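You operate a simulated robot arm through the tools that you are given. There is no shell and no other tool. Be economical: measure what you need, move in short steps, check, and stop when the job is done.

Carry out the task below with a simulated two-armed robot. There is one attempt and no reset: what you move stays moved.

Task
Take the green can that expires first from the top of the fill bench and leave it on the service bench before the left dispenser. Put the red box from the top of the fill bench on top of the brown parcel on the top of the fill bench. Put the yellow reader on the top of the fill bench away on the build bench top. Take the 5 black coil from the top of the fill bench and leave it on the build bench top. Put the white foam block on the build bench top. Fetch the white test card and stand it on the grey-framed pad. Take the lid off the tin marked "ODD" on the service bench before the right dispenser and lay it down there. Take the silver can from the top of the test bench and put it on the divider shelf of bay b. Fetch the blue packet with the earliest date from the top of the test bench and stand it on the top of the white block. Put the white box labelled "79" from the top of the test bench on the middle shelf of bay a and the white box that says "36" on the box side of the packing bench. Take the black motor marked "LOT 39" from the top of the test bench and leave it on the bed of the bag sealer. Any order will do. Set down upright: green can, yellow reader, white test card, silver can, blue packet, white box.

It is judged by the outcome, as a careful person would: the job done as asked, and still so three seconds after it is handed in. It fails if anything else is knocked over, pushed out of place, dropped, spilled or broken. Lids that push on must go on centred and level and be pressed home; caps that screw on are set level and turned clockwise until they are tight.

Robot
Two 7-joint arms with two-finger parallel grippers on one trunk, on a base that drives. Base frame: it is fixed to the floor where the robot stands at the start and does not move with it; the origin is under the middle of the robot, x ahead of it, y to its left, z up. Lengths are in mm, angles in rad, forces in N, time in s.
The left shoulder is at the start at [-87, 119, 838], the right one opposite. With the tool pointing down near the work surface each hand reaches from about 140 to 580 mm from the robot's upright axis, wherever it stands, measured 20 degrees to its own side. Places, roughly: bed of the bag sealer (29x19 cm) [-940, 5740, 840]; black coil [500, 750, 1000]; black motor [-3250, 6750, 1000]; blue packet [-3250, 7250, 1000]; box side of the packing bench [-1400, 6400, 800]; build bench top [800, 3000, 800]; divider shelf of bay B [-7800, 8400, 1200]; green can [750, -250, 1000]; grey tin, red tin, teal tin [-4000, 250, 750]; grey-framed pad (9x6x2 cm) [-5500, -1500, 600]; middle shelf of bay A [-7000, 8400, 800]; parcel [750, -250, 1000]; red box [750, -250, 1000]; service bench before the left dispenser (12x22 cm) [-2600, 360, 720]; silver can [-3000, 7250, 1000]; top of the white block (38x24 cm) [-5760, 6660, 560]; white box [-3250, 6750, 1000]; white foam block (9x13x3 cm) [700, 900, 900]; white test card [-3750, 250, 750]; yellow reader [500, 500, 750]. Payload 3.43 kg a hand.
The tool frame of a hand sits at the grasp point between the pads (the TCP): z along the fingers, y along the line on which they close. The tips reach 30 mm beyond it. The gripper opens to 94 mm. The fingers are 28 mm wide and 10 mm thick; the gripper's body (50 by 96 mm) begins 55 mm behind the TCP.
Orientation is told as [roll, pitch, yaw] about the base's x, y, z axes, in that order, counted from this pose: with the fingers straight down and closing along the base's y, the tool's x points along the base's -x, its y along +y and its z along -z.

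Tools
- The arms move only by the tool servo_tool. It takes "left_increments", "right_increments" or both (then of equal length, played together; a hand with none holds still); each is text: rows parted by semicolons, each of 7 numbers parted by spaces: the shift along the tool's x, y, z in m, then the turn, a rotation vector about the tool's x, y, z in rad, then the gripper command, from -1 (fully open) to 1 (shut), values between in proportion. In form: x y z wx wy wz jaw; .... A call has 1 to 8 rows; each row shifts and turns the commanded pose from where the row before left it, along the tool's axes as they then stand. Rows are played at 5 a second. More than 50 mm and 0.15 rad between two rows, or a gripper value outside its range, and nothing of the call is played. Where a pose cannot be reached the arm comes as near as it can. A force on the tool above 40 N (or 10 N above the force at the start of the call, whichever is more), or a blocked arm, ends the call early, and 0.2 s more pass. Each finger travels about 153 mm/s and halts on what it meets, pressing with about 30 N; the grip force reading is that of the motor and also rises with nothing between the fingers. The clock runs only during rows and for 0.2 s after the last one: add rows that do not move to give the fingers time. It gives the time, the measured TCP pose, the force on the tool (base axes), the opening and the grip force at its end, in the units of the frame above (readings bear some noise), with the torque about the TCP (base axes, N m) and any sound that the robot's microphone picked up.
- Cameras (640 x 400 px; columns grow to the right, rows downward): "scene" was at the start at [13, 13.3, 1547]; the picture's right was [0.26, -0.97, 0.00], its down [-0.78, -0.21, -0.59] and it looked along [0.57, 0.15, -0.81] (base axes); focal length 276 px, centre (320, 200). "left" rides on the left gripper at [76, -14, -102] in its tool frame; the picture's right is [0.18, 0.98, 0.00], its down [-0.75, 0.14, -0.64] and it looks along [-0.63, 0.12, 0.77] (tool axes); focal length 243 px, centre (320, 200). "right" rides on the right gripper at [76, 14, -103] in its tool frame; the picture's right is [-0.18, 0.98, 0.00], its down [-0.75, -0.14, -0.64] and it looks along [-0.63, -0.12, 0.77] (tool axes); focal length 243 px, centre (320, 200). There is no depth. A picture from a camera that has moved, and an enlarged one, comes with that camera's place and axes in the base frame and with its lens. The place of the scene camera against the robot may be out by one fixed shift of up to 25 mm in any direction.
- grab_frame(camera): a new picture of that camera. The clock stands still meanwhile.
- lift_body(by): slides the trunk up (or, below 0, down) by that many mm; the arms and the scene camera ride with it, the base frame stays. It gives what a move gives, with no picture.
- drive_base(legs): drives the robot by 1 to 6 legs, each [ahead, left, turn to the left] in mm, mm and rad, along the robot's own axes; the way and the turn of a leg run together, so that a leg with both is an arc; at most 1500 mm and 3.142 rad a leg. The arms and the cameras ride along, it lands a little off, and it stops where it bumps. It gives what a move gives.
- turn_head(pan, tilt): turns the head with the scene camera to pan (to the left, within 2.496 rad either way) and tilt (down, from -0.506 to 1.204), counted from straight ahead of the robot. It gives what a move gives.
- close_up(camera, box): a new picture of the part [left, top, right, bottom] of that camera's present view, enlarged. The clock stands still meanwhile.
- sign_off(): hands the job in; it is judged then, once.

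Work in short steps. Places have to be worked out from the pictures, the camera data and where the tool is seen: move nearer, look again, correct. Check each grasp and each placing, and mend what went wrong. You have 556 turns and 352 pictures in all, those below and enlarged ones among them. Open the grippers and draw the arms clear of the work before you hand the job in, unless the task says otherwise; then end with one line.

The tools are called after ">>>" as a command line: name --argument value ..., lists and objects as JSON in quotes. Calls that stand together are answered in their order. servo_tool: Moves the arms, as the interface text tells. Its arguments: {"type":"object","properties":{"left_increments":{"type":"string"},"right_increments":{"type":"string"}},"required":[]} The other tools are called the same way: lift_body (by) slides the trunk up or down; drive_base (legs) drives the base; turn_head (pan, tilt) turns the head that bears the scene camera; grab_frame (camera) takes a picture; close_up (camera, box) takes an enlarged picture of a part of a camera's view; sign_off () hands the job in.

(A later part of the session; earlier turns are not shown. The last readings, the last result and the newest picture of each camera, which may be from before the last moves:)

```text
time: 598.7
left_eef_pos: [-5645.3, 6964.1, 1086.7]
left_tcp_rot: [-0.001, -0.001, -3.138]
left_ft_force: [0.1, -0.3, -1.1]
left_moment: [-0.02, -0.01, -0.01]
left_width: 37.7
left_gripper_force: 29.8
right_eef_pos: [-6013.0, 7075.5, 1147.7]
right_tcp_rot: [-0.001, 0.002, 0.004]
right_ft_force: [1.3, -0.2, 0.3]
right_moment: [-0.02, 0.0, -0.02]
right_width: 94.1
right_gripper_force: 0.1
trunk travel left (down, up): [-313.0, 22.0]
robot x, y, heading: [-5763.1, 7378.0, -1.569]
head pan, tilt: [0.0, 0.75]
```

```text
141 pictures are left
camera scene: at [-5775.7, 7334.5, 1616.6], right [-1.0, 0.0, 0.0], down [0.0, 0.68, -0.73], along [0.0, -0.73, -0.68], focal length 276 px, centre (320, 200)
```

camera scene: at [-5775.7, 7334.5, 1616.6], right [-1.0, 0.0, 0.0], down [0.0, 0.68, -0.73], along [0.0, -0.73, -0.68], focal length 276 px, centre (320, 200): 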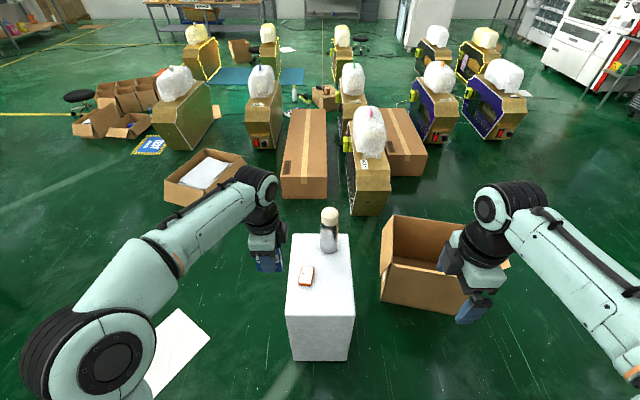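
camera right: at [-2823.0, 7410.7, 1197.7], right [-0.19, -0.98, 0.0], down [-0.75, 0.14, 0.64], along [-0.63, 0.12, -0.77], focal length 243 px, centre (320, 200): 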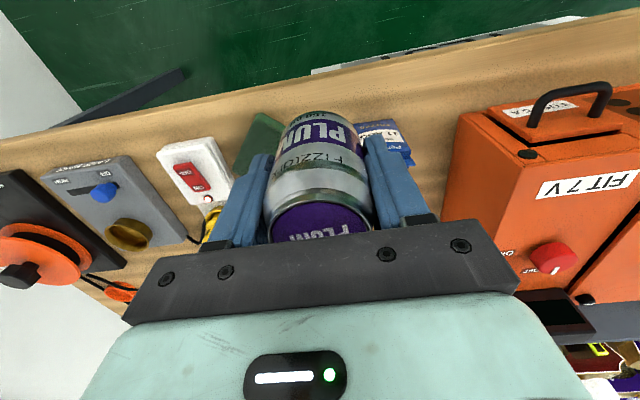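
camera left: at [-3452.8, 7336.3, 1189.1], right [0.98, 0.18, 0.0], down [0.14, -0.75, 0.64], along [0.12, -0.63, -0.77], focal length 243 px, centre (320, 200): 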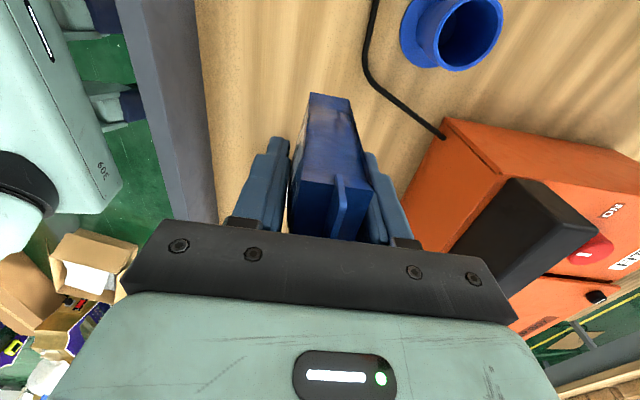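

The white block is ahead; free area near its front right. I drive closer and lower the trunk.

>>> drive_base --legs '[[165, -50, 0]]'

>>> lift_body --by -240

>>> turn_head --pan 0.0 --tilt 0.95

>>> grab_frame --camera "scene"

>>> grab_frame --camera "left"

```text
time: 600.2
left_eef_pos: [-5693.1, 6801.7, 1087.4]
left_tcp_rot: [0.001, 0.0, -3.136]
left_ft_force: [-0.4, -0.6, -0.7]
left_moment: [0.03, -0.01, -0.03]
left_width: 37.7
left_gripper_force: 30.1
right_eef_pos: [-6061.5, 6913.2, 1147.5]
right_tcp_rot: [0.001, 0.002, 0.004]
right_ft_force: [-0.3, 0.0, -0.1]
right_moment: [0.05, 0.0, 0.01]
right_width: 93.8
right_gripper_force: 0.0
trunk travel left (down, up): [-313.0, 22.0]
robot x, y, heading: [-5816.9, 7212.4, -1.567]
head pan, tilt: [0.0, 0.75]
```

```text
time: 602.7
left_eef_pos: [-5693.4, 6801.0, 847.9]
left_tcp_rot: [0.002, 0.0, -3.136]
left_ft_force: [-0.4, -0.3, -1.7]
left_moment: [0.0, -0.01, 0.02]
left_width: 37.8
left_gripper_force: 29.9
right_eef_pos: [-6060.7, 6912.9, 908.6]
right_tcp_rot: [-0.003, 0.002, 0.007]
right_ft_force: [0.0, 0.3, 0.0]
right_moment: [-0.03, -0.01, -0.03]
right_width: 93.9
right_gripper_force: 0.0
trunk travel left (down, up): [-73.0, 262.0]
robot x, y, heading: [-5812.9, 7218.2, -1.568]
head pan, tilt: [0.0, 0.75]
```

```text
time: 603.4
left_eef_pos: [-5692.8, 6801.0, 846.9]
left_tcp_rot: [0.002, 0.0, -3.137]
left_ft_force: [0.3, 0.0, -0.6]
left_moment: [-0.03, -0.01, 0.01]
left_width: 37.6
left_gripper_force: 29.6
right_eef_pos: [-6060.2, 6913.7, 907.8]
right_tcp_rot: [-0.002, 0.001, 0.004]
right_ft_force: [-0.5, -0.3, -0.2]
right_moment: [-0.01, 0.0, 0.03]
right_width: 94.3
right_gripper_force: 0.0
trunk travel left (down, up): [-73.0, 262.0]
robot x, y, heading: [-5813.8, 7214.0, -1.564]
head pan, tilt: [0.0, 0.949]
```

```text
140 pictures are left
camera scene: at [-5824.9, 7150.4, 1350.8], right [-1.0, 0.0, 0.0], down [0.0, 0.81, -0.58], along [0.0, -0.58, -0.81], focal length 276 px, centre (320, 200)
```

scene: 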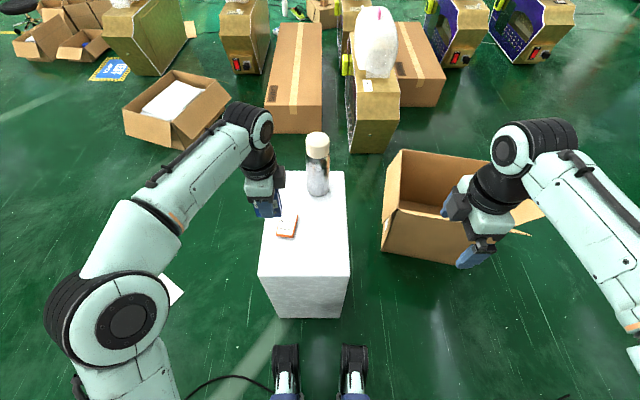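

```text
139 pictures are left
camera left: at [-5618.1, 6815.4, 949.2], right [0.19, -0.98, 0.0], down [-0.75, -0.14, 0.64], along [-0.63, -0.12, -0.77], focal length 243 px, centre (320, 200)
```

left: 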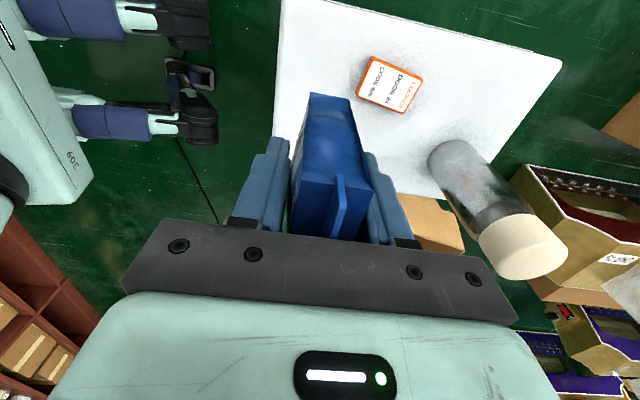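

Target (−5805,6782). I move over and descend to ~57 mm above contact.

>>> servo_tool --left_increments "-0.0373 0.0063 0 0 0 0 1;-0.0373 0.0063 0 0 0 0 1;-0.0373 0.0063 0 0 0 0 1;0 0 0.045 0 0 0 1;0 0 0.045 0 0 0 1;0 0 0.045 0 0 0 1;0 0 0.045 0 0 0 1;0 0 0 0 0 0 1"

>>> grab_frame --camera "left"

>>> grab_frame --camera "scene"

```text
time: 605.2
left_eef_pos: [-5806.4, 6781.2, 668.5]
left_tcp_rot: [0.0, 0.003, -3.136]
left_ft_force: [0.4, -0.4, -1.3]
left_moment: [-0.04, -0.05, 0.02]
left_width: 37.9
left_gripper_force: 29.5
right_eef_pos: [-6061.1, 6912.1, 907.5]
right_tcp_rot: [-0.002, 0.003, 0.005]
right_ft_force: [-0.2, 0.4, -1.0]
right_moment: [-0.01, 0.04, -0.05]
right_width: 94.2
right_gripper_force: 0.1
trunk travel left (down, up): [-73.0, 262.0]
robot x, y, heading: [-5813.2, 7212.6, -1.562]
head pan, tilt: [0.0, 0.949]
```

```text
138 pictures are left
camera left: at [-5730.1, 6795.6, 769.7], right [0.19, -0.98, 0.0], down [-0.75, -0.14, 0.64], along [-0.63, -0.12, -0.77], focal length 243 px, centre (320, 200)
```

left: 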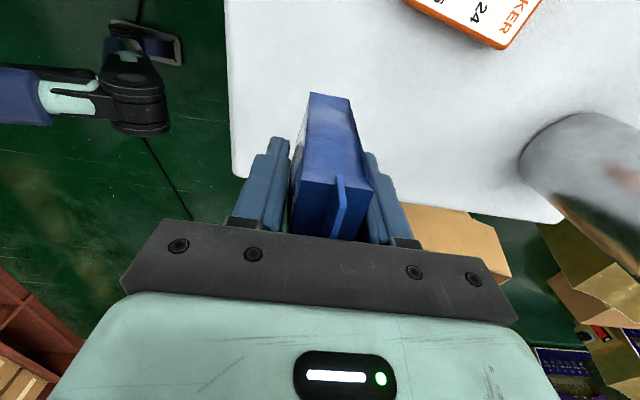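

```text
137 pictures are left
camera scene: at [-5824.9, 7150.5, 1350.8], right [-1.0, 0.0, 0.0], down [0.0, 0.81, -0.58], along [0.0, -0.58, -0.81], focal length 276 px, centre (320, 200)
```

scene: 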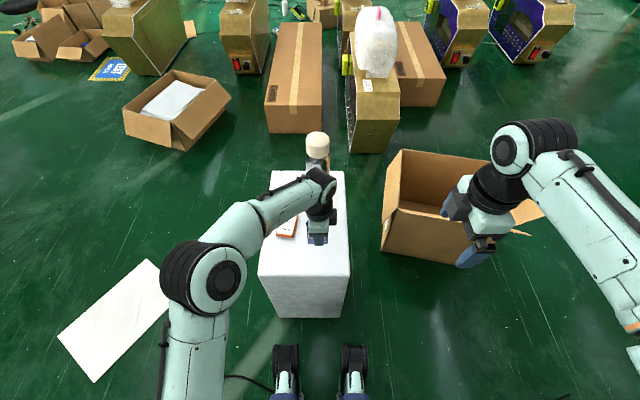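

Footprint is safely on the block. I lower 42 mm, then creep.

>>> servo_tool --left_increments "0 0 0.022 0 0 0 1;0 0 0.02 0 0 0 1;0 0 0 0 0 0 1"

>>> servo_tool --left_increments "0 0 0.004 0 0 0 1;0 0 0 0 0 0 1;0 0 0.004 0 0 0 1;0 0 0 0 0 0 1"

>>> servo_tool --left_increments "0 0 0.003 0 0 0 1;0 0 0 0 0 0 1;0 0 0.003 0 0 0 1;0 0 0 0 0 0 1"

```text
time: 606.0
left_eef_pos: [-5806.1, 6780.4, 624.9]
left_tcp_rot: [0.0, -0.001, -3.139]
left_ft_force: [0.6, -0.1, -1.2]
left_moment: [0.02, 0.01, 0.05]
left_width: 37.8
left_gripper_force: 29.7
right_eef_pos: [-6061.8, 6912.4, 907.9]
right_tcp_rot: [-0.002, 0.002, 0.006]
right_ft_force: [-0.2, -0.2, 0.3]
right_moment: [0.03, 0.03, -0.02]
right_width: 93.9
right_gripper_force: 0.0
trunk travel left (down, up): [-73.0, 262.0]
robot x, y, heading: [-5813.1, 7218.9, -1.565]
head pan, tilt: [0.0, 0.949]
```

```text
time: 607.0
left_eef_pos: [-5805.6, 6782.0, 617.9]
left_tcp_rot: [0.0, -0.001, -3.135]
left_ft_force: [1.1, 1.2, -0.7]
left_moment: [0.0, 0.0, -0.01]
left_width: 37.9
left_gripper_force: 30.4
right_eef_pos: [-6062.5, 6912.5, 907.9]
right_tcp_rot: [-0.002, 0.001, 0.005]
right_ft_force: [-0.6, 0.1, -0.6]
right_moment: [0.0, -0.02, -0.01]
right_width: 94.2
right_gripper_force: 0.0
trunk travel left (down, up): [-73.0, 262.0]
robot x, y, heading: [-5811.1, 7212.4, -1.566]
head pan, tilt: [0.0, 0.949]
```

```text
time: 608.0
left_eef_pos: [-5805.6, 6781.7, 611.9]
left_tcp_rot: [0.002, 0.001, -3.138]
left_ft_force: [0.8, -0.1, -0.6]
left_moment: [0.02, -0.01, 0.02]
left_width: 37.5
left_gripper_force: 30.0
right_eef_pos: [-6062.1, 6912.1, 908.2]
right_tcp_rot: [-0.001, 0.003, 0.005]
right_ft_force: [-0.6, 0.5, -0.3]
right_moment: [-0.02, -0.03, 0.0]
right_width: 94.1
right_gripper_force: 0.0
trunk travel left (down, up): [-73.0, 262.0]
robot x, y, heading: [-5813.9, 7211.3, -1.565]
head pan, tilt: [0.0, 0.949]
```

>>> servo_tool --left_increments "0 0 0.003 0 0 0 1;0 0 0 0 0 0 1;0 0 0.003 0 0 0 1;0 0 0 0 0 0 1"

>>> servo_tool --left_increments "0 0 0.003 0 0 0 1;0 0 0 0 0 0 1;0 0 0.002 0 0 0 1;0 0 0 0 0 0 1"

```text
time: 609.0
left_eef_pos: [-5805.8, 6780.9, 605.1]
left_tcp_rot: [0.0, 0.0, -3.137]
left_ft_force: [0.5, 0.4, -1.1]
left_moment: [0.0, -0.01, 0.02]
left_width: 37.8
left_gripper_force: 29.8
right_eef_pos: [-6061.1, 6913.0, 908.3]
right_tcp_rot: [-0.003, 0.003, 0.004]
right_ft_force: [0.7, 0.1, 0.2]
right_moment: [0.02, 0.0, 0.01]
right_width: 94.0
right_gripper_force: 0.0
trunk travel left (down, up): [-73.0, 262.0]
robot x, y, heading: [-5807.7, 7211.7, -1.56]
head pan, tilt: [0.0, 0.949]
```

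```text
time: 610.0
left_eef_pos: [-5805.1, 6780.8, 601.0]
left_tcp_rot: [0.004, 0.0, -3.136]
left_ft_force: [0.5, 0.9, 10.4]
left_moment: [0.19, -0.15, 0.01]
left_width: 38.1
left_gripper_force: 29.7
right_eef_pos: [-6061.6, 6913.3, 909.0]
right_tcp_rot: [-0.002, 0.002, 0.005]
right_ft_force: [0.2, 0.9, -0.5]
right_moment: [-0.04, -0.04, 0.04]
right_width: 93.5
right_gripper_force: 0.1
trunk travel left (down, up): [-73.0, 262.0]
robot x, y, heading: [-5812.3, 7216.3, -1.565]
head pan, tilt: [0.0, 0.949]
```

Contact at z≈601. I ease 1 mm, release, and rise.

>>> servo_tool --left_increments "0 0 -0.001 0 0 0 1;0 0 0 0 0 0 0.15;0 0 0 0 0 0 0;0 0 0 0 0 0 -0.3;0 0 0 0 0 0 -0.3;0 0 -0.03 0 0 0 -0.3;0 0 -0.045 0 0 0 -0.3;0 0 -0.045 0 0 0 -0.3"

>>> servo_tool --left_increments "0 0 -0.045 0 0 0 -0.3;0.03 -0.03 0 0 0 0 -0.3;0.03 -0.03 0 0 0 0 -0.3;0 0 0 0 0 0 -0.3"

>>> grab_frame --camera "left"

>>> close_up --camera "scene" --box '[250, 130, 370, 290]'

```text
time: 611.8
left_eef_pos: [-5807.3, 6781.4, 721.3]
left_tcp_rot: [0.0, -0.001, -3.136]
left_ft_force: [0.2, -0.4, 0.4]
left_moment: [-0.01, 0.02, 0.0]
left_width: 61.1
left_gripper_force: 0.0
right_eef_pos: [-6061.8, 6912.6, 907.6]
right_tcp_rot: [0.0, 0.002, 0.005]
right_ft_force: [0.1, 0.1, -0.3]
right_moment: [-0.04, -0.05, 0.0]
right_width: 93.8
right_gripper_force: 0.0
trunk travel left (down, up): [-73.0, 262.0]
robot x, y, heading: [-5811.7, 7214.2, -1.563]
head pan, tilt: [0.0, 0.949]
```

```text
time: 612.8
left_eef_pos: [-5745.9, 6841.7, 768.0]
left_tcp_rot: [0.0, 0.001, -3.136]
left_ft_force: [0.6, -0.2, -0.1]
left_moment: [0.0, 0.01, 0.01]
left_width: 61.1
left_gripper_force: 0.1
right_eef_pos: [-6060.7, 6913.9, 908.1]
right_tcp_rot: [-0.001, 0.001, 0.005]
right_ft_force: [0.2, -0.8, -0.5]
right_moment: [0.01, 0.02, 0.05]
right_width: 94.0
right_gripper_force: 0.0
trunk travel left (down, up): [-73.0, 262.0]
robot x, y, heading: [-5811.4, 7215.9, -1.565]
head pan, tilt: [0.0, 0.949]
```

```text
136 pictures are left
camera left: at [-5670.2, 6856.3, 868.8], right [0.19, -0.98, 0.0], down [-0.75, -0.14, 0.64], along [-0.63, -0.12, -0.77], focal length 243 px, centre (320, 200)
```

left: 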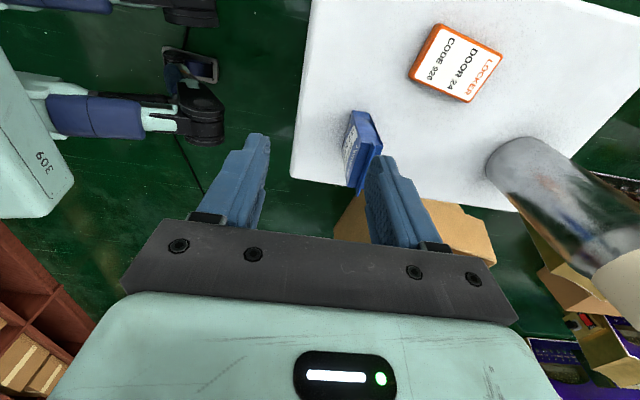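

```text
2.50 times, centred on (310, 210) of scene
camera zoom: at [-5825.1, 7150.3, 1350.8], right [-1.0, 0.0, 0.0], down [0.0, 0.81, -0.58], along [0.0, -0.58, -0.81], focal length 689 px, centre (345, 175)
```

zoom: 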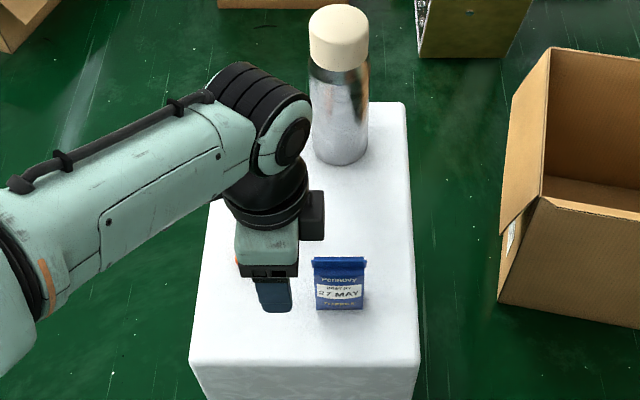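

The packet stands on the white block. I raise the trunk, rotate both hands back to neutral, and return to the test bench's rear.

>>> lift_body --by 245

>>> servo_tool --left_increments "0 0 0 0 0 -0.145 -1;0 0 0 0 0 -0.145 -1;0 0 0 0 0 -0.145 -1;0 0 0 0 0 -0.145 -1;0 0 0 0 0 -0.145 -1;0 0 0 0 0 -0.145 -1;0 0 0 0 0 -0.145 -1;0 0 0 0 0 -0.145 -1" --right_increments "0 0 0 0 0 0.145 -1;0 0 0 0 0 0.145 -1;0 0 0 0 0 0.145 -1;0 0 0 0 0 0.145 -1;0 0 0 0 0 0.145 -1;0 0 0 0 0 0.145 -1;0 0 0 0 0 0.145 -1;0 0 0 0 0 0.145 -1"

>>> servo_tool --left_increments "0 0 0 0 0 -0.145 -1;0 0 0 0 0 -0.145 -1;0 0 0 0 0 -0.121 -1;0.03 0.03 0 0 0 0 -1;0.03 0.03 0 0 0 0 -1;0 0 0 0 0 0 -1" --right_increments "0 0 0 0 0 0.145 -1;0 0 0 0 0 0.145 -1;0 0 0 0 0 0.121 -1;0 0 0 0 0 0 -1;0 0 0 0 0 0 -1;0 0 0 0 0 0 -1"

>>> drive_base --legs '[[-190, 0, 0], [0, 0, 1.57], [1300, 0, 0], [200, -300, 0], [0, -250, 0]]'

>>> turn_head --pan 0.0 --tilt 0.7

>>> grab_frame --camera "scene"

```text
time: 615.4
left_eef_pos: [-5745.2, 6843.3, 1011.2]
left_tcp_rot: [0.001, 0.0, -3.136]
left_ft_force: [0.2, -0.4, -0.1]
left_moment: [-0.03, -0.01, 0.0]
left_width: 60.9
left_gripper_force: 0.0
right_eef_pos: [-6062.1, 6913.6, 1152.7]
right_tcp_rot: [0.0, 0.002, 0.007]
right_ft_force: [0.5, 0.1, -0.4]
right_moment: [-0.05, 0.0, 0.03]
right_width: 94.1
right_gripper_force: 0.0
trunk travel left (down, up): [-318.0, 17.0]
robot x, y, heading: [-5810.4, 7213.9, -1.559]
head pan, tilt: [0.0, 0.949]
```

```text
time: 617.2
left_eef_pos: [-5746.2, 6841.7, 1011.7]
left_tcp_rot: [0.001, -0.003, -1.974]
left_ft_force: [-0.3, 0.0, 0.0]
left_moment: [-0.01, 0.03, 0.0]
left_width: 94.0
left_gripper_force: 0.0
right_eef_pos: [-6062.3, 6912.7, 1153.0]
right_tcp_rot: [-0.001, -0.001, -1.157]
right_ft_force: [0.5, 1.1, -0.2]
right_moment: [0.01, 0.02, 0.03]
right_width: 94.0
right_gripper_force: 0.0
trunk travel left (down, up): [-318.0, 17.0]
robot x, y, heading: [-5809.6, 7214.0, -1.569]
head pan, tilt: [0.0, 0.949]
```

```text
time: 618.6
left_eef_pos: [-5687.3, 6902.0, 1010.0]
left_tcp_rot: [0.0, 0.001, -1.565]
left_ft_force: [0.2, 0.2, 0.2]
left_moment: [0.04, 0.01, 0.01]
left_width: 93.8
left_gripper_force: 0.1
right_eef_pos: [-6061.9, 6911.3, 1152.6]
right_tcp_rot: [-0.002, 0.001, -1.566]
right_ft_force: [0.2, 0.5, 0.4]
right_moment: [0.01, 0.01, -0.01]
right_width: 94.1
right_gripper_force: 0.0
trunk travel left (down, up): [-318.0, 17.0]
robot x, y, heading: [-5811.4, 7215.8, -1.565]
head pan, tilt: [0.0, 0.949]
```

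```text
time: 635.3
left_eef_pos: [-4000.4, 6982.6, 1010.6]
left_tcp_rot: [0.001, 0.0, 0.002]
left_ft_force: [-0.2, 0.9, 0.1]
left_moment: [-0.01, -0.04, -0.01]
left_width: 93.8
left_gripper_force: 0.0
right_eef_pos: [-4012.3, 6607.5, 1152.1]
right_tcp_rot: [-0.002, -0.001, 0.003]
right_ft_force: [-0.2, 0.8, -0.3]
right_moment: [0.0, -0.02, 0.0]
right_width: 94.0
right_gripper_force: 0.1
trunk travel left (down, up): [-318.0, 17.0]
robot x, y, heading: [-4313.9, 6856.8, -0.0]
head pan, tilt: [0.0, 0.949]
```

```text
time: 636.1
left_eef_pos: [-4000.0, 6982.8, 1010.1]
left_tcp_rot: [0.002, 0.001, -0.001]
left_ft_force: [0.6, 0.6, -0.5]
left_moment: [0.01, 0.01, -0.01]
left_width: 94.0
left_gripper_force: 0.1
right_eef_pos: [-4012.8, 6608.1, 1151.7]
right_tcp_rot: [-0.001, -0.001, 0.0]
right_ft_force: [0.4, -0.3, 0.5]
right_moment: [0.0, -0.01, -0.04]
right_width: 94.0
right_gripper_force: 0.2
trunk travel left (down, up): [-318.0, 17.0]
robot x, y, heading: [-4311.7, 6860.9, 0.001]
head pan, tilt: [0.0, 0.7]
```

```text
134 pictures are left
camera scene: at [-4287.4, 6853.5, 1626.1], right [0.0, -1.0, 0.0], down [-0.64, 0.0, -0.76], along [0.76, 0.0, -0.64], focal length 276 px, centre (320, 200)
```

scene: 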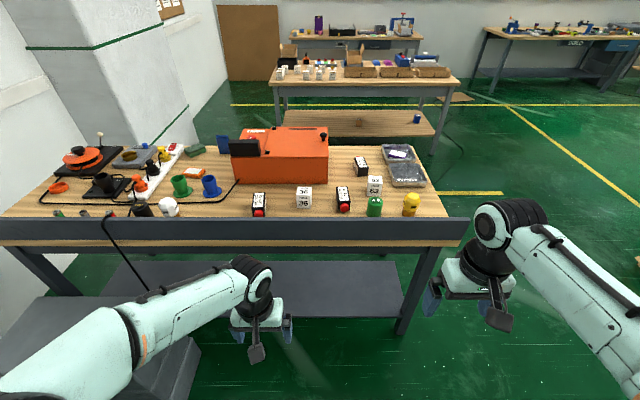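

Both targets in view. I raise the left hand and drive up to the bench rear.

>>> servo_tool --left_increments "0 0 -0.045 0 0 0 -1;0 0 -0.045 0 0 0 -1;0 0 -0.03 0 0 0 -1"

>>> drive_base --legs '[[455, 0, 0]]'

>>> turn_head --pan 0.0 --tilt 0.9

>>> grab_frame --camera "scene"

>>> grab_frame --camera "left"

>>> grab_frame --camera "right"

```text
time: 636.9
left_eef_pos: [-4001.3, 6981.7, 1130.7]
left_tcp_rot: [0.0, 0.001, 0.001]
left_ft_force: [0.4, -0.3, 0.3]
left_moment: [0.03, -0.01, 0.03]
left_width: 93.8
left_gripper_force: 0.0
right_eef_pos: [-4011.8, 6607.0, 1152.6]
right_tcp_rot: [-0.001, -0.002, 0.001]
right_ft_force: [-0.3, 0.8, 0.4]
right_moment: [0.0, 0.0, -0.02]
right_width: 94.2
right_gripper_force: 0.1
trunk travel left (down, up): [-318.0, 17.0]
robot x, y, heading: [-4314.1, 6857.1, 0.004]
head pan, tilt: [0.0, 0.7]
```

```text
time: 639.6
left_eef_pos: [-3545.8, 6984.3, 1130.3]
left_tcp_rot: [-0.001, 0.001, 0.007]
left_ft_force: [-0.2, 0.4, 0.0]
left_moment: [-0.02, 0.01, 0.0]
left_width: 94.2
left_gripper_force: 0.0
right_eef_pos: [-3554.4, 6609.3, 1152.4]
right_tcp_rot: [-0.002, -0.001, 0.005]
right_ft_force: [-0.2, -0.1, -0.2]
right_moment: [-0.03, 0.03, -0.02]
right_width: 93.9
right_gripper_force: 0.2
trunk travel left (down, up): [-318.0, 17.0]
robot x, y, heading: [-3856.4, 6859.0, 0.005]
head pan, tilt: [0.0, 0.7]
```

```text
time: 640.3
left_eef_pos: [-3545.6, 6984.2, 1131.0]
left_tcp_rot: [-0.001, 0.0, 0.005]
left_ft_force: [0.0, -0.4, -0.3]
left_moment: [0.0, 0.01, -0.04]
left_width: 93.8
left_gripper_force: 0.0
right_eef_pos: [-3554.7, 6609.6, 1153.7]
right_tcp_rot: [-0.001, -0.002, 0.003]
right_ft_force: [0.1, -0.6, 0.3]
right_moment: [-0.02, -0.01, 0.0]
right_width: 93.9
right_gripper_force: 0.1
trunk travel left (down, up): [-318.0, 17.0]
robot x, y, heading: [-3856.9, 6861.1, 0.009]
head pan, tilt: [0.0, 0.901]
```

```text
133 pictures are left
camera scene: at [-3840.1, 6854.6, 1610.1], right [0.0, -1.0, 0.0], down [-0.78, 0.0, -0.62], along [0.62, 0.0, -0.78], focal length 276 px, centre (320, 200)
```

scene: 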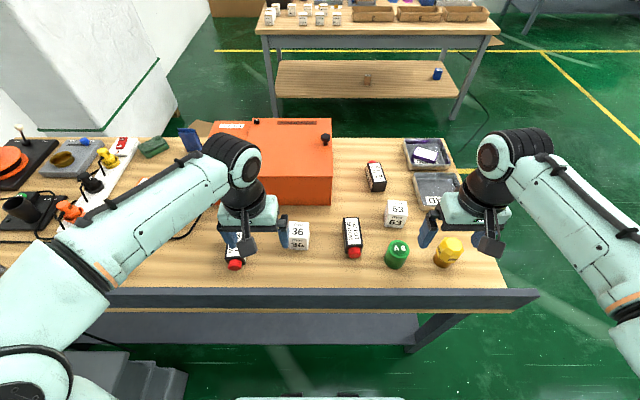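

```text
132 pictures are left
camera left: at [-3621.0, 6969.3, 1232.6], right [-0.19, 0.98, 0.0], down [0.75, 0.14, 0.64], along [0.63, 0.12, -0.77], focal length 243 px, centre (320, 200)
```

left: 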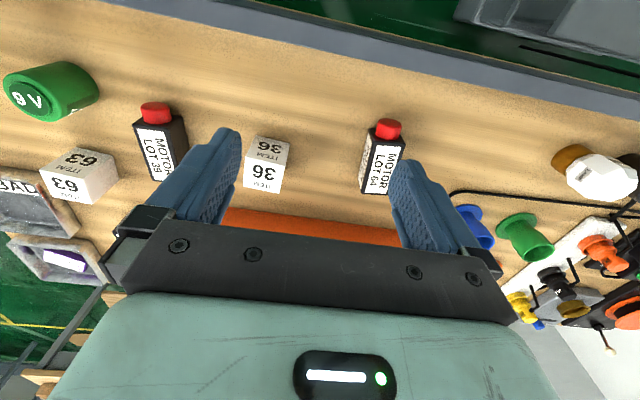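

```text
131 pictures are left
camera right: at [-3631.7, 6623.3, 1255.9], right [0.18, 0.98, 0.0], down [0.75, -0.14, 0.64], along [0.63, -0.12, -0.77], focal length 243 px, centre (320, 200)
```

right: 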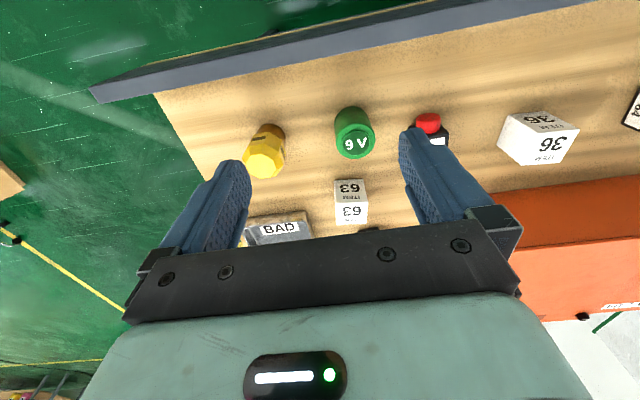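

Box 36: top centre (−3402,6925), z≈930 (two cameras agree). I bring the left hand over it.

>>> servo_tool --left_increments "-0.0359 -0.0148 0.01 0 0 0 -1;-0.0359 -0.0148 0.01 0 0 0 -1;-0.0359 -0.0148 0.01 0 0 0 -1;-0.0359 -0.0148 0.01 0 0 0 -1;0 0 0.045 0 0 0 -1;0 0 0.045 0 0 0 -1;0 0 0 0 0 0 -1"

>>> grab_frame --camera "left"

```text
time: 641.9
left_eef_pos: [-3401.7, 6926.0, 1001.6]
left_tcp_rot: [-0.001, -0.002, 0.005]
left_ft_force: [-0.1, -0.6, 0.6]
left_moment: [-0.02, -0.01, 0.02]
left_width: 93.9
left_gripper_force: 0.1
right_eef_pos: [-3554.4, 6609.5, 1152.1]
right_tcp_rot: [-0.001, -0.002, 0.003]
right_ft_force: [-0.5, -0.3, 1.0]
right_moment: [-0.01, 0.01, 0.02]
right_width: 93.9
right_gripper_force: 0.1
trunk travel left (down, up): [-318.0, 17.0]
robot x, y, heading: [-3858.7, 6859.2, 0.002]
head pan, tilt: [0.0, 0.901]
```

```text
130 pictures are left
camera left: at [-3478.0, 6910.6, 1103.1], right [-0.19, 0.98, 0.0], down [0.75, 0.14, 0.64], along [0.63, 0.12, -0.77], focal length 243 px, centre (320, 200)
```

left: 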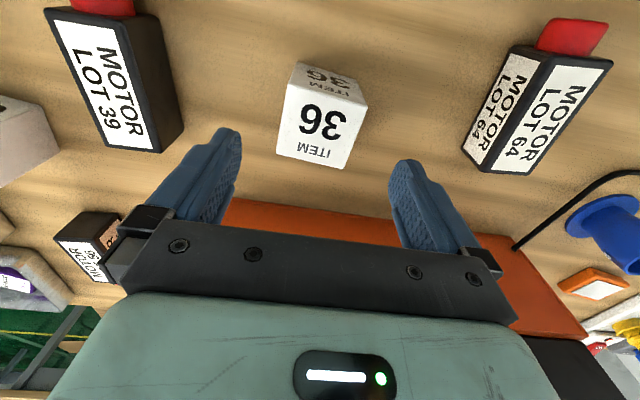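

Centred. Descend to z≈906, close and lift.

>>> servo_tool --left_increments "0.003 -0.001 0.035 0 0 0 -1;0 0 0.035 0 0 0 -1;0 0 0.026 0 0 0 -1;0 0 0 0 0 0 -1;0 0 0 0 0 0 -0.3;0 0 0 0 0 0 1;0 0 0 0 0 0 1;0 0 0 0 0 0 1"

>>> servo_tool --left_increments "0 0 -0.04 0 0 0 1;0 0 -0.05 0 0 0 1;0 0 -0.05 0 0 0 1;0.02 0 -0.04 0 0 0 1;0.045 0.01 0 0 0 0 1;0.045 0.02 0 0 0 0 1;0.04 0.025 0 0 0 0 1;0 0.03 0 0 0 0 1"

>>> grab_frame --camera "left"

```text
time: 643.7
left_eef_pos: [-3403.7, 6924.2, 903.6]
left_tcp_rot: [0.0, -0.001, 0.005]
left_ft_force: [-0.3, -0.6, -1.1]
left_moment: [0.0, 0.01, 0.0]
left_width: 63.2
left_gripper_force: 30.1
right_eef_pos: [-3555.6, 6608.6, 1152.1]
right_tcp_rot: [-0.003, -0.001, 0.003]
right_ft_force: [-0.4, 0.5, -0.1]
right_moment: [-0.04, -0.02, 0.02]
right_width: 94.2
right_gripper_force: 0.1
trunk travel left (down, up): [-318.0, 17.0]
robot x, y, heading: [-3861.0, 6863.8, 0.004]
head pan, tilt: [0.0, 0.901]
```

```text
time: 645.5
left_eef_pos: [-3552.6, 7008.3, 1082.9]
left_tcp_rot: [0.002, 0.001, 0.004]
left_ft_force: [-0.3, 0.3, -0.4]
left_moment: [-0.01, 0.0, 0.04]
left_width: 62.9
left_gripper_force: 30.5
right_eef_pos: [-3554.4, 6610.3, 1153.4]
right_tcp_rot: [-0.003, -0.001, 0.002]
right_ft_force: [0.4, -0.2, -0.7]
right_moment: [0.0, 0.01, 0.01]
right_width: 94.0
right_gripper_force: 0.1
trunk travel left (down, up): [-318.0, 17.0]
robot x, y, heading: [-3856.2, 6859.0, 0.005]
head pan, tilt: [0.0, 0.901]
```

```text
129 pictures are left
camera left: at [-3629.9, 6994.1, 1185.7], right [-0.19, 0.98, 0.0], down [0.75, 0.14, 0.64], along [0.63, 0.12, -0.77], focal length 243 px, centre (320, 200)
```

left: 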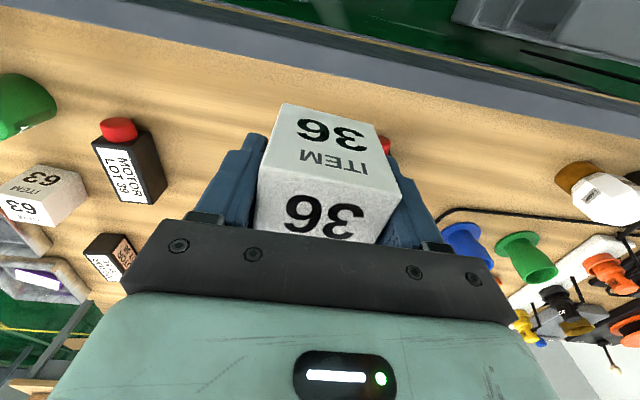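

Box 36 held. Now the right hand goes over motor LOT 39.

>>> servo_tool --right_increments "-0.028 0.033 0 0 0 0 -1;-0.028 0.033 0 0 0 0 -1;-0.028 0.033 0 0 0 0 -1;-0.028 0.033 0.01 0 0 0 -1;-0.028 0.033 0.02 0 0 0 -1;0 0 0.04 0 0 0 -1;0 0 0 0 0 0 -1"

>>> grab_frame --camera "right"

```text
time: 647.1
left_eef_pos: [-3552.6, 7008.1, 1083.9]
left_tcp_rot: [0.001, 0.0, 0.006]
left_ft_force: [-0.2, 0.1, -1.1]
left_moment: [-0.01, 0.0, -0.03]
left_width: 62.6
left_gripper_force: 29.6
right_eef_pos: [-3414.5, 6775.0, 1082.1]
right_tcp_rot: [-0.003, -0.002, 0.006]
right_ft_force: [-0.3, 0.9, 0.0]
right_moment: [-0.03, 0.0, 0.01]
right_width: 94.2
right_gripper_force: 0.0
trunk travel left (down, up): [-318.0, 17.0]
robot x, y, heading: [-3857.9, 6858.3, 0.006]
head pan, tilt: [0.0, 0.901]
```

```text
128 pictures are left
camera right: at [-3492.2, 6788.6, 1185.8], right [0.18, 0.98, 0.0], down [0.75, -0.14, 0.64], along [0.63, -0.12, -0.77], focal length 243 px, centre (320, 200)
```

right: 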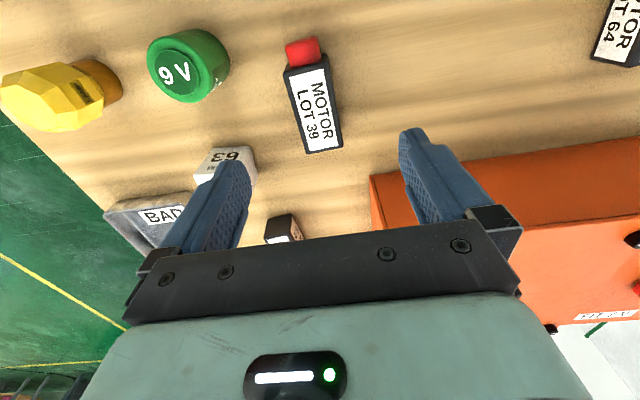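

Motor LOT 39: top centre (−3397,6766), z≈914, axis along x, ~46 mm wide. I align and descend.

>>> servo_tool --right_increments "-0.017 -0.008 0.03 0 0 0 -0.6;0 0 0.045 0 0 0 -0.6;0 0 0.045 0 0 0 -0.6;0 0 0 0 0 0 -0.6"

>>> grab_frame --camera "right"

```text
time: 648.1
left_eef_pos: [-3553.9, 7008.5, 1084.6]
left_tcp_rot: [0.002, -0.001, 0.005]
left_ft_force: [0.7, 0.0, -1.3]
left_moment: [0.02, 0.0, 0.0]
left_width: 62.4
left_gripper_force: 30.3
right_eef_pos: [-3397.3, 6765.3, 963.6]
right_tcp_rot: [-0.001, -0.001, 0.004]
right_ft_force: [0.0, 0.4, -0.2]
right_moment: [-0.02, 0.0, -0.03]
right_width: 75.2
right_gripper_force: 0.0
trunk travel left (down, up): [-318.0, 17.0]
robot x, y, heading: [-3855.6, 6859.1, -0.0]
head pan, tilt: [0.0, 0.901]
```

```text
127 pictures are left
camera right: at [-3475.0, 6779.7, 1066.5], right [0.18, 0.98, 0.0], down [0.75, -0.14, 0.64], along [0.63, -0.12, -0.77], focal length 243 px, centre (320, 200)
```

right: 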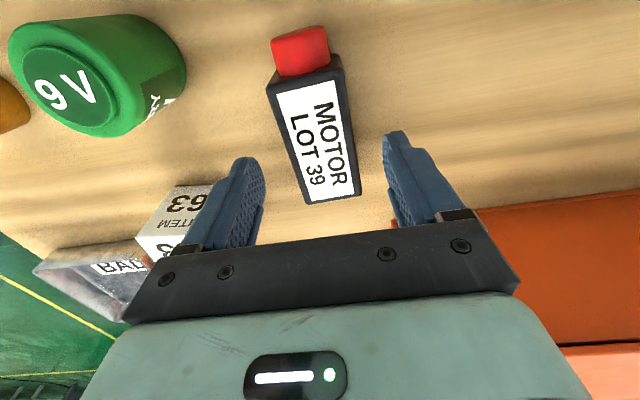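

Good; small x correction, then descend to z≈900 and close.

>>> servo_tool --right_increments "0.005 0.001 0.033 0 0 0 -0.6;0 0 0.03 0 0 0 -0.6;0 0 0 0 0 0 -0.6;0 0 0 0 0 0 -0.1;0 0 0 0 0 0 1;0 0 0 0 0 0 1;0 0 0 0 0 0 1"

>>> servo_tool --right_increments "0 0 -0.04 0 0 0 1;0 0 -0.05 0 0 0 1;0 0 -0.05 0 0 0 1;0.02 0 -0.04 0 0 0 1;0.045 -0.01 0 0 0 0 1;0.045 -0.02 0 0 0 0 1;0.04 -0.025 0 0 0 0 1;0 -0.03 0 0 0 0 1"

>>> grab_frame --camera "right"

>>> grab_frame --camera "scene"

```text
time: 649.7
left_eef_pos: [-3553.0, 7008.6, 1084.0]
left_tcp_rot: [0.0, -0.001, 0.004]
left_ft_force: [0.7, -0.4, -0.9]
left_moment: [0.01, -0.04, 0.01]
left_width: 62.1
left_gripper_force: 30.3
right_eef_pos: [-3403.3, 6765.8, 898.9]
right_tcp_rot: [-0.002, -0.001, 0.004]
right_ft_force: [-0.1, -1.8, 0.4]
right_moment: [-0.11, -0.16, -0.02]
right_width: 54.1
right_gripper_force: 30.2
trunk travel left (down, up): [-318.0, 17.0]
robot x, y, heading: [-3855.4, 6865.5, 0.005]
head pan, tilt: [0.0, 0.901]
```

```text
time: 651.5
left_eef_pos: [-3553.0, 7007.9, 1085.0]
left_tcp_rot: [-0.001, 0.001, 0.007]
left_ft_force: [0.0, 0.1, 0.3]
left_moment: [0.01, 0.01, 0.02]
left_width: 62.3
left_gripper_force: 29.9
right_eef_pos: [-3551.3, 6682.1, 1079.3]
right_tcp_rot: [0.0, 0.001, 0.006]
right_ft_force: [-0.3, -0.3, -3.5]
right_moment: [-0.02, 0.06, -0.01]
right_width: 54.0
right_gripper_force: 30.0
trunk travel left (down, up): [-318.0, 17.0]
robot x, y, heading: [-3859.6, 6858.1, 0.008]
head pan, tilt: [0.0, 0.901]
```

```text
126 pictures are left
camera right: at [-3628.3, 6695.5, 1182.6], right [0.18, 0.98, 0.0], down [0.75, -0.14, 0.64], along [0.63, -0.12, -0.77], focal length 243 px, centre (320, 200)
```

right: 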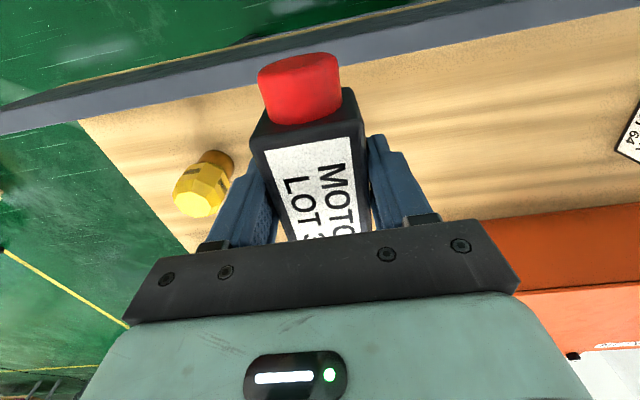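

```text
125 pictures are left
camera scene: at [-3839.3, 6853.9, 1610.0], right [0.0, -1.0, 0.0], down [-0.78, 0.0, -0.62], along [0.62, 0.0, -0.78], focal length 276 px, centre (320, 200)
```

scene: 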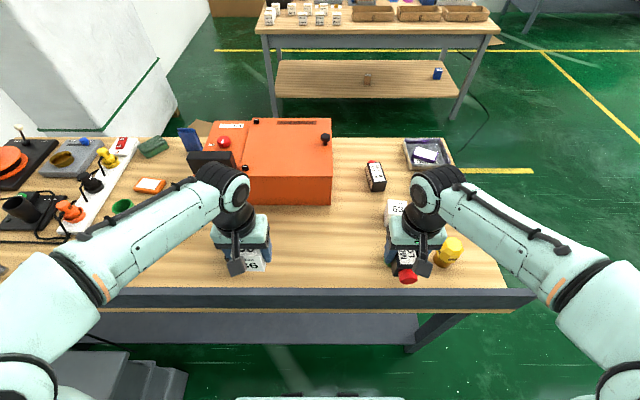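

Both held. I back off a little, pass the bench's left end and head to the packing bench's west side.

>>> drive_base --legs '[[-150, 0, 0], [0, -1150, 0], [1450, 0, 0], [250, 0, 0]]'

>>> turn_head --pan 0.35 --tilt 0.4

>>> grab_frame --camera "scene"

```text
time: 671.2
left_eef_pos: [-2011.7, 5859.5, 1084.9]
left_tcp_rot: [0.0, 0.0, 0.011]
left_ft_force: [0.1, -0.1, -1.7]
left_moment: [0.04, 0.01, 0.03]
left_width: 61.8
left_gripper_force: 30.3
right_eef_pos: [-2006.8, 5533.8, 1079.1]
right_tcp_rot: [-0.002, 0.001, 0.011]
right_ft_force: [0.4, 0.2, -3.3]
right_moment: [0.0, 0.05, 0.04]
right_width: 54.3
right_gripper_force: 30.2
trunk travel left (down, up): [-318.0, 17.0]
robot x, y, heading: [-2312.4, 5712.1, 0.01]
head pan, tilt: [0.0, 0.901]
```

```text
time: 672.1
left_eef_pos: [-2012.5, 5859.7, 1084.4]
left_tcp_rot: [0.0, -0.001, 0.013]
left_ft_force: [0.2, -0.4, -0.1]
left_moment: [0.0, 0.02, -0.02]
left_width: 61.8
left_gripper_force: 29.8
right_eef_pos: [-2006.4, 5532.8, 1078.9]
right_tcp_rot: [-0.001, -0.003, 0.012]
right_ft_force: [0.1, -0.5, -3.7]
right_moment: [0.02, 0.01, 0.02]
right_width: 54.5
right_gripper_force: 30.1
trunk travel left (down, up): [-318.0, 17.0]
robot x, y, heading: [-2312.6, 5708.6, 0.015]
head pan, tilt: [0.351, 0.4]
```

```text
124 pictures are left
camera scene: at [-2285.4, 5735.0, 1652.9], right [0.35, -0.94, 0.0], down [-0.36, -0.14, -0.92], along [0.86, 0.33, -0.39], focal length 276 px, centre (320, 200)
```

scene: 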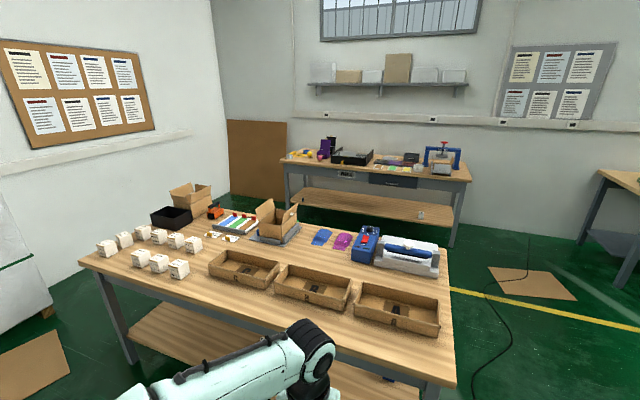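

Packing bench: white boxes at the left, open trays in front, sealer at the right end. I move to y≈6450 and look closely for markings.

>>> drive_base --legs '[[0, 800, -0.012]]'

>>> turn_head --pan 0.0 --tilt 0.6

>>> grab_frame --camera "scene"

```text
time: 679.6
left_eef_pos: [-2014.8, 6662.1, 1084.1]
left_tcp_rot: [0.0, 0.001, 0.003]
left_ft_force: [0.3, 0.3, -0.8]
left_moment: [0.0, 0.02, -0.02]
left_width: 61.9
left_gripper_force: 29.8
right_eef_pos: [-2014.6, 6335.3, 1079.6]
right_tcp_rot: [-0.001, -0.001, 0.002]
right_ft_force: [-0.8, -0.8, -4.2]
right_moment: [0.0, 0.05, 0.0]
right_width: 54.5
right_gripper_force: 29.6
trunk travel left (down, up): [-318.0, 17.0]
robot x, y, heading: [-2320.6, 6516.1, 0.004]
head pan, tilt: [0.351, 0.4]
```

```text
time: 680.4
left_eef_pos: [-2015.0, 6661.1, 1084.7]
left_tcp_rot: [0.002, 0.001, 0.001]
left_ft_force: [-0.2, 0.1, -1.5]
left_moment: [0.02, 0.0, 0.03]
left_width: 61.6
left_gripper_force: 29.4
right_eef_pos: [-2012.7, 6335.9, 1079.8]
right_tcp_rot: [-0.001, -0.001, 0.002]
right_ft_force: [-0.1, -0.3, -3.2]
right_moment: [-0.03, -0.02, -0.03]
right_width: 54.3
right_gripper_force: 30.1
trunk travel left (down, up): [-318.0, 17.0]
robot x, y, heading: [-2320.2, 6511.3, 0.003]
head pan, tilt: [0.0, 0.6]
```

```text
123 pictures are left
camera scene: at [-2288.8, 6507.9, 1634.8], right [0.0, -1.0, 0.0], down [-0.56, 0.0, -0.83], along [0.83, 0.0, -0.56], focal length 276 px, centre (320, 200)
```

scene: 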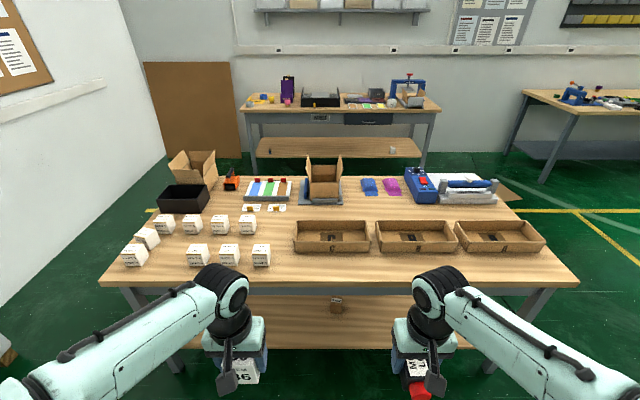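

>>> close_up --camera "scene" --box '[100, 140, 340, 300]'

>>> close_up --camera "scene" --box '[280, 150, 560, 320]'

```text
2.50 times, centred on (220, 220) of scene
camera zoom: at [-2288.8, 6507.9, 1634.8], right [0.0, -1.0, 0.0], down [-0.56, 0.0, -0.83], along [0.83, 0.0, -0.56], focal length 689 px, centre (570, 150)
```

zoom: 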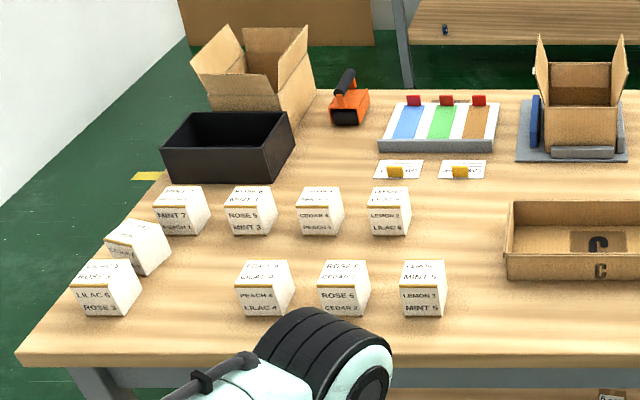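

```text
2.29 times, centred on (420, 235) of scene
camera zoom: at [-2288.8, 6507.9, 1634.8], right [0.0, -1.0, 0.0], down [-0.56, 0.0, -0.83], along [0.83, 0.0, -0.56], focal length 630 px, centre (91, 120)
```

zoom: 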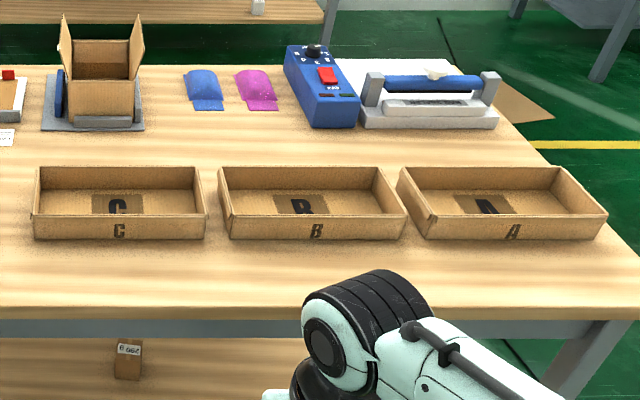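

I choose the free spot before tray C, at about (−1545,6610), on this (box) side. I drive closer.

>>> drive_base --legs '[[310, 0, 0]]'

>>> servo_tool --left_increments "-0.042 -0.013 0 0 0 0 1;-0.042 -0.013 0 0 0 0 1;-0.042 -0.013 0 0 0 0 1;-0.03 -0.01 0 0 0 0 1;0 0 0 0 0 0 1"

>>> turn_head --pan 0.1 --tilt 0.9

>>> grab_frame --camera "scene"

>>> grab_frame --camera "left"

```text
time: 682.5
left_eef_pos: [-1702.5, 6661.1, 1083.4]
left_tcp_rot: [0.0, 0.0, -0.002]
left_ft_force: [-0.1, -0.9, -0.5]
left_moment: [-0.01, -0.01, -0.02]
left_width: 61.7
left_gripper_force: 30.0
right_eef_pos: [-1702.7, 6335.0, 1080.0]
right_tcp_rot: [-0.002, 0.0, 0.001]
right_ft_force: [-0.1, 0.1, -2.8]
right_moment: [0.0, 0.03, -0.02]
right_width: 54.4
right_gripper_force: 30.0
trunk travel left (down, up): [-318.0, 17.0]
robot x, y, heading: [-2010.2, 6512.1, -0.001]
head pan, tilt: [0.0, 0.6]
```

```text
time: 683.7
left_eef_pos: [-1547.6, 6612.3, 1084.6]
left_tcp_rot: [0.0, -0.001, 0.001]
left_ft_force: [0.3, -0.7, -0.1]
left_moment: [0.02, 0.03, 0.03]
left_width: 61.8
left_gripper_force: 30.1
right_eef_pos: [-1702.4, 6333.8, 1080.1]
right_tcp_rot: [-0.002, -0.002, -0.001]
right_ft_force: [0.3, -1.3, -3.5]
right_moment: [-0.04, 0.03, 0.03]
right_width: 54.4
right_gripper_force: 29.8
trunk travel left (down, up): [-318.0, 17.0]
robot x, y, heading: [-2010.8, 6513.2, 0.0]
head pan, tilt: [0.0, 0.6]
```

```text
time: 684.5
left_eef_pos: [-1548.0, 6612.9, 1083.7]
left_tcp_rot: [0.001, 0.001, 0.001]
left_ft_force: [0.2, 0.4, -0.7]
left_moment: [-0.02, -0.02, 0.0]
left_width: 61.9
left_gripper_force: 30.6
right_eef_pos: [-1703.2, 6333.5, 1079.0]
right_tcp_rot: [-0.001, 0.001, -0.001]
right_ft_force: [1.2, 0.5, -4.1]
right_moment: [0.01, 0.04, -0.02]
right_width: 54.1
right_gripper_force: 30.5
trunk travel left (down, up): [-318.0, 17.0]
robot x, y, heading: [-2005.5, 6511.0, 0.003]
head pan, tilt: [0.099, 0.901]
```

```text
120 pictures are left
camera scene: at [-1990.7, 6515.3, 1610.1], right [0.1, -1.0, 0.0], down [-0.78, -0.08, -0.62], along [0.62, 0.06, -0.78], focal length 276 px, centre (320, 200)
```

scene: 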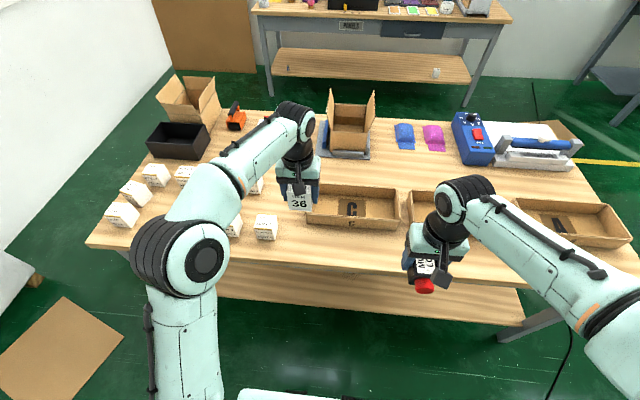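

```text
119 pictures are left
camera left: at [-1623.9, 6597.4, 1185.3], right [-0.18, 0.98, 0.0], down [0.75, 0.14, 0.64], along [0.63, 0.12, -0.77], focal length 243 px, centre (320, 200)
```

left: 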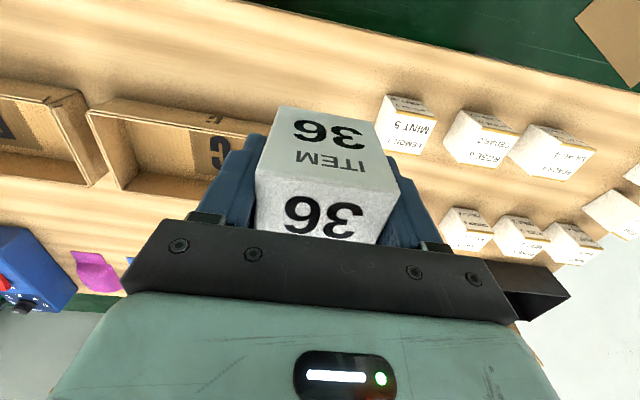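

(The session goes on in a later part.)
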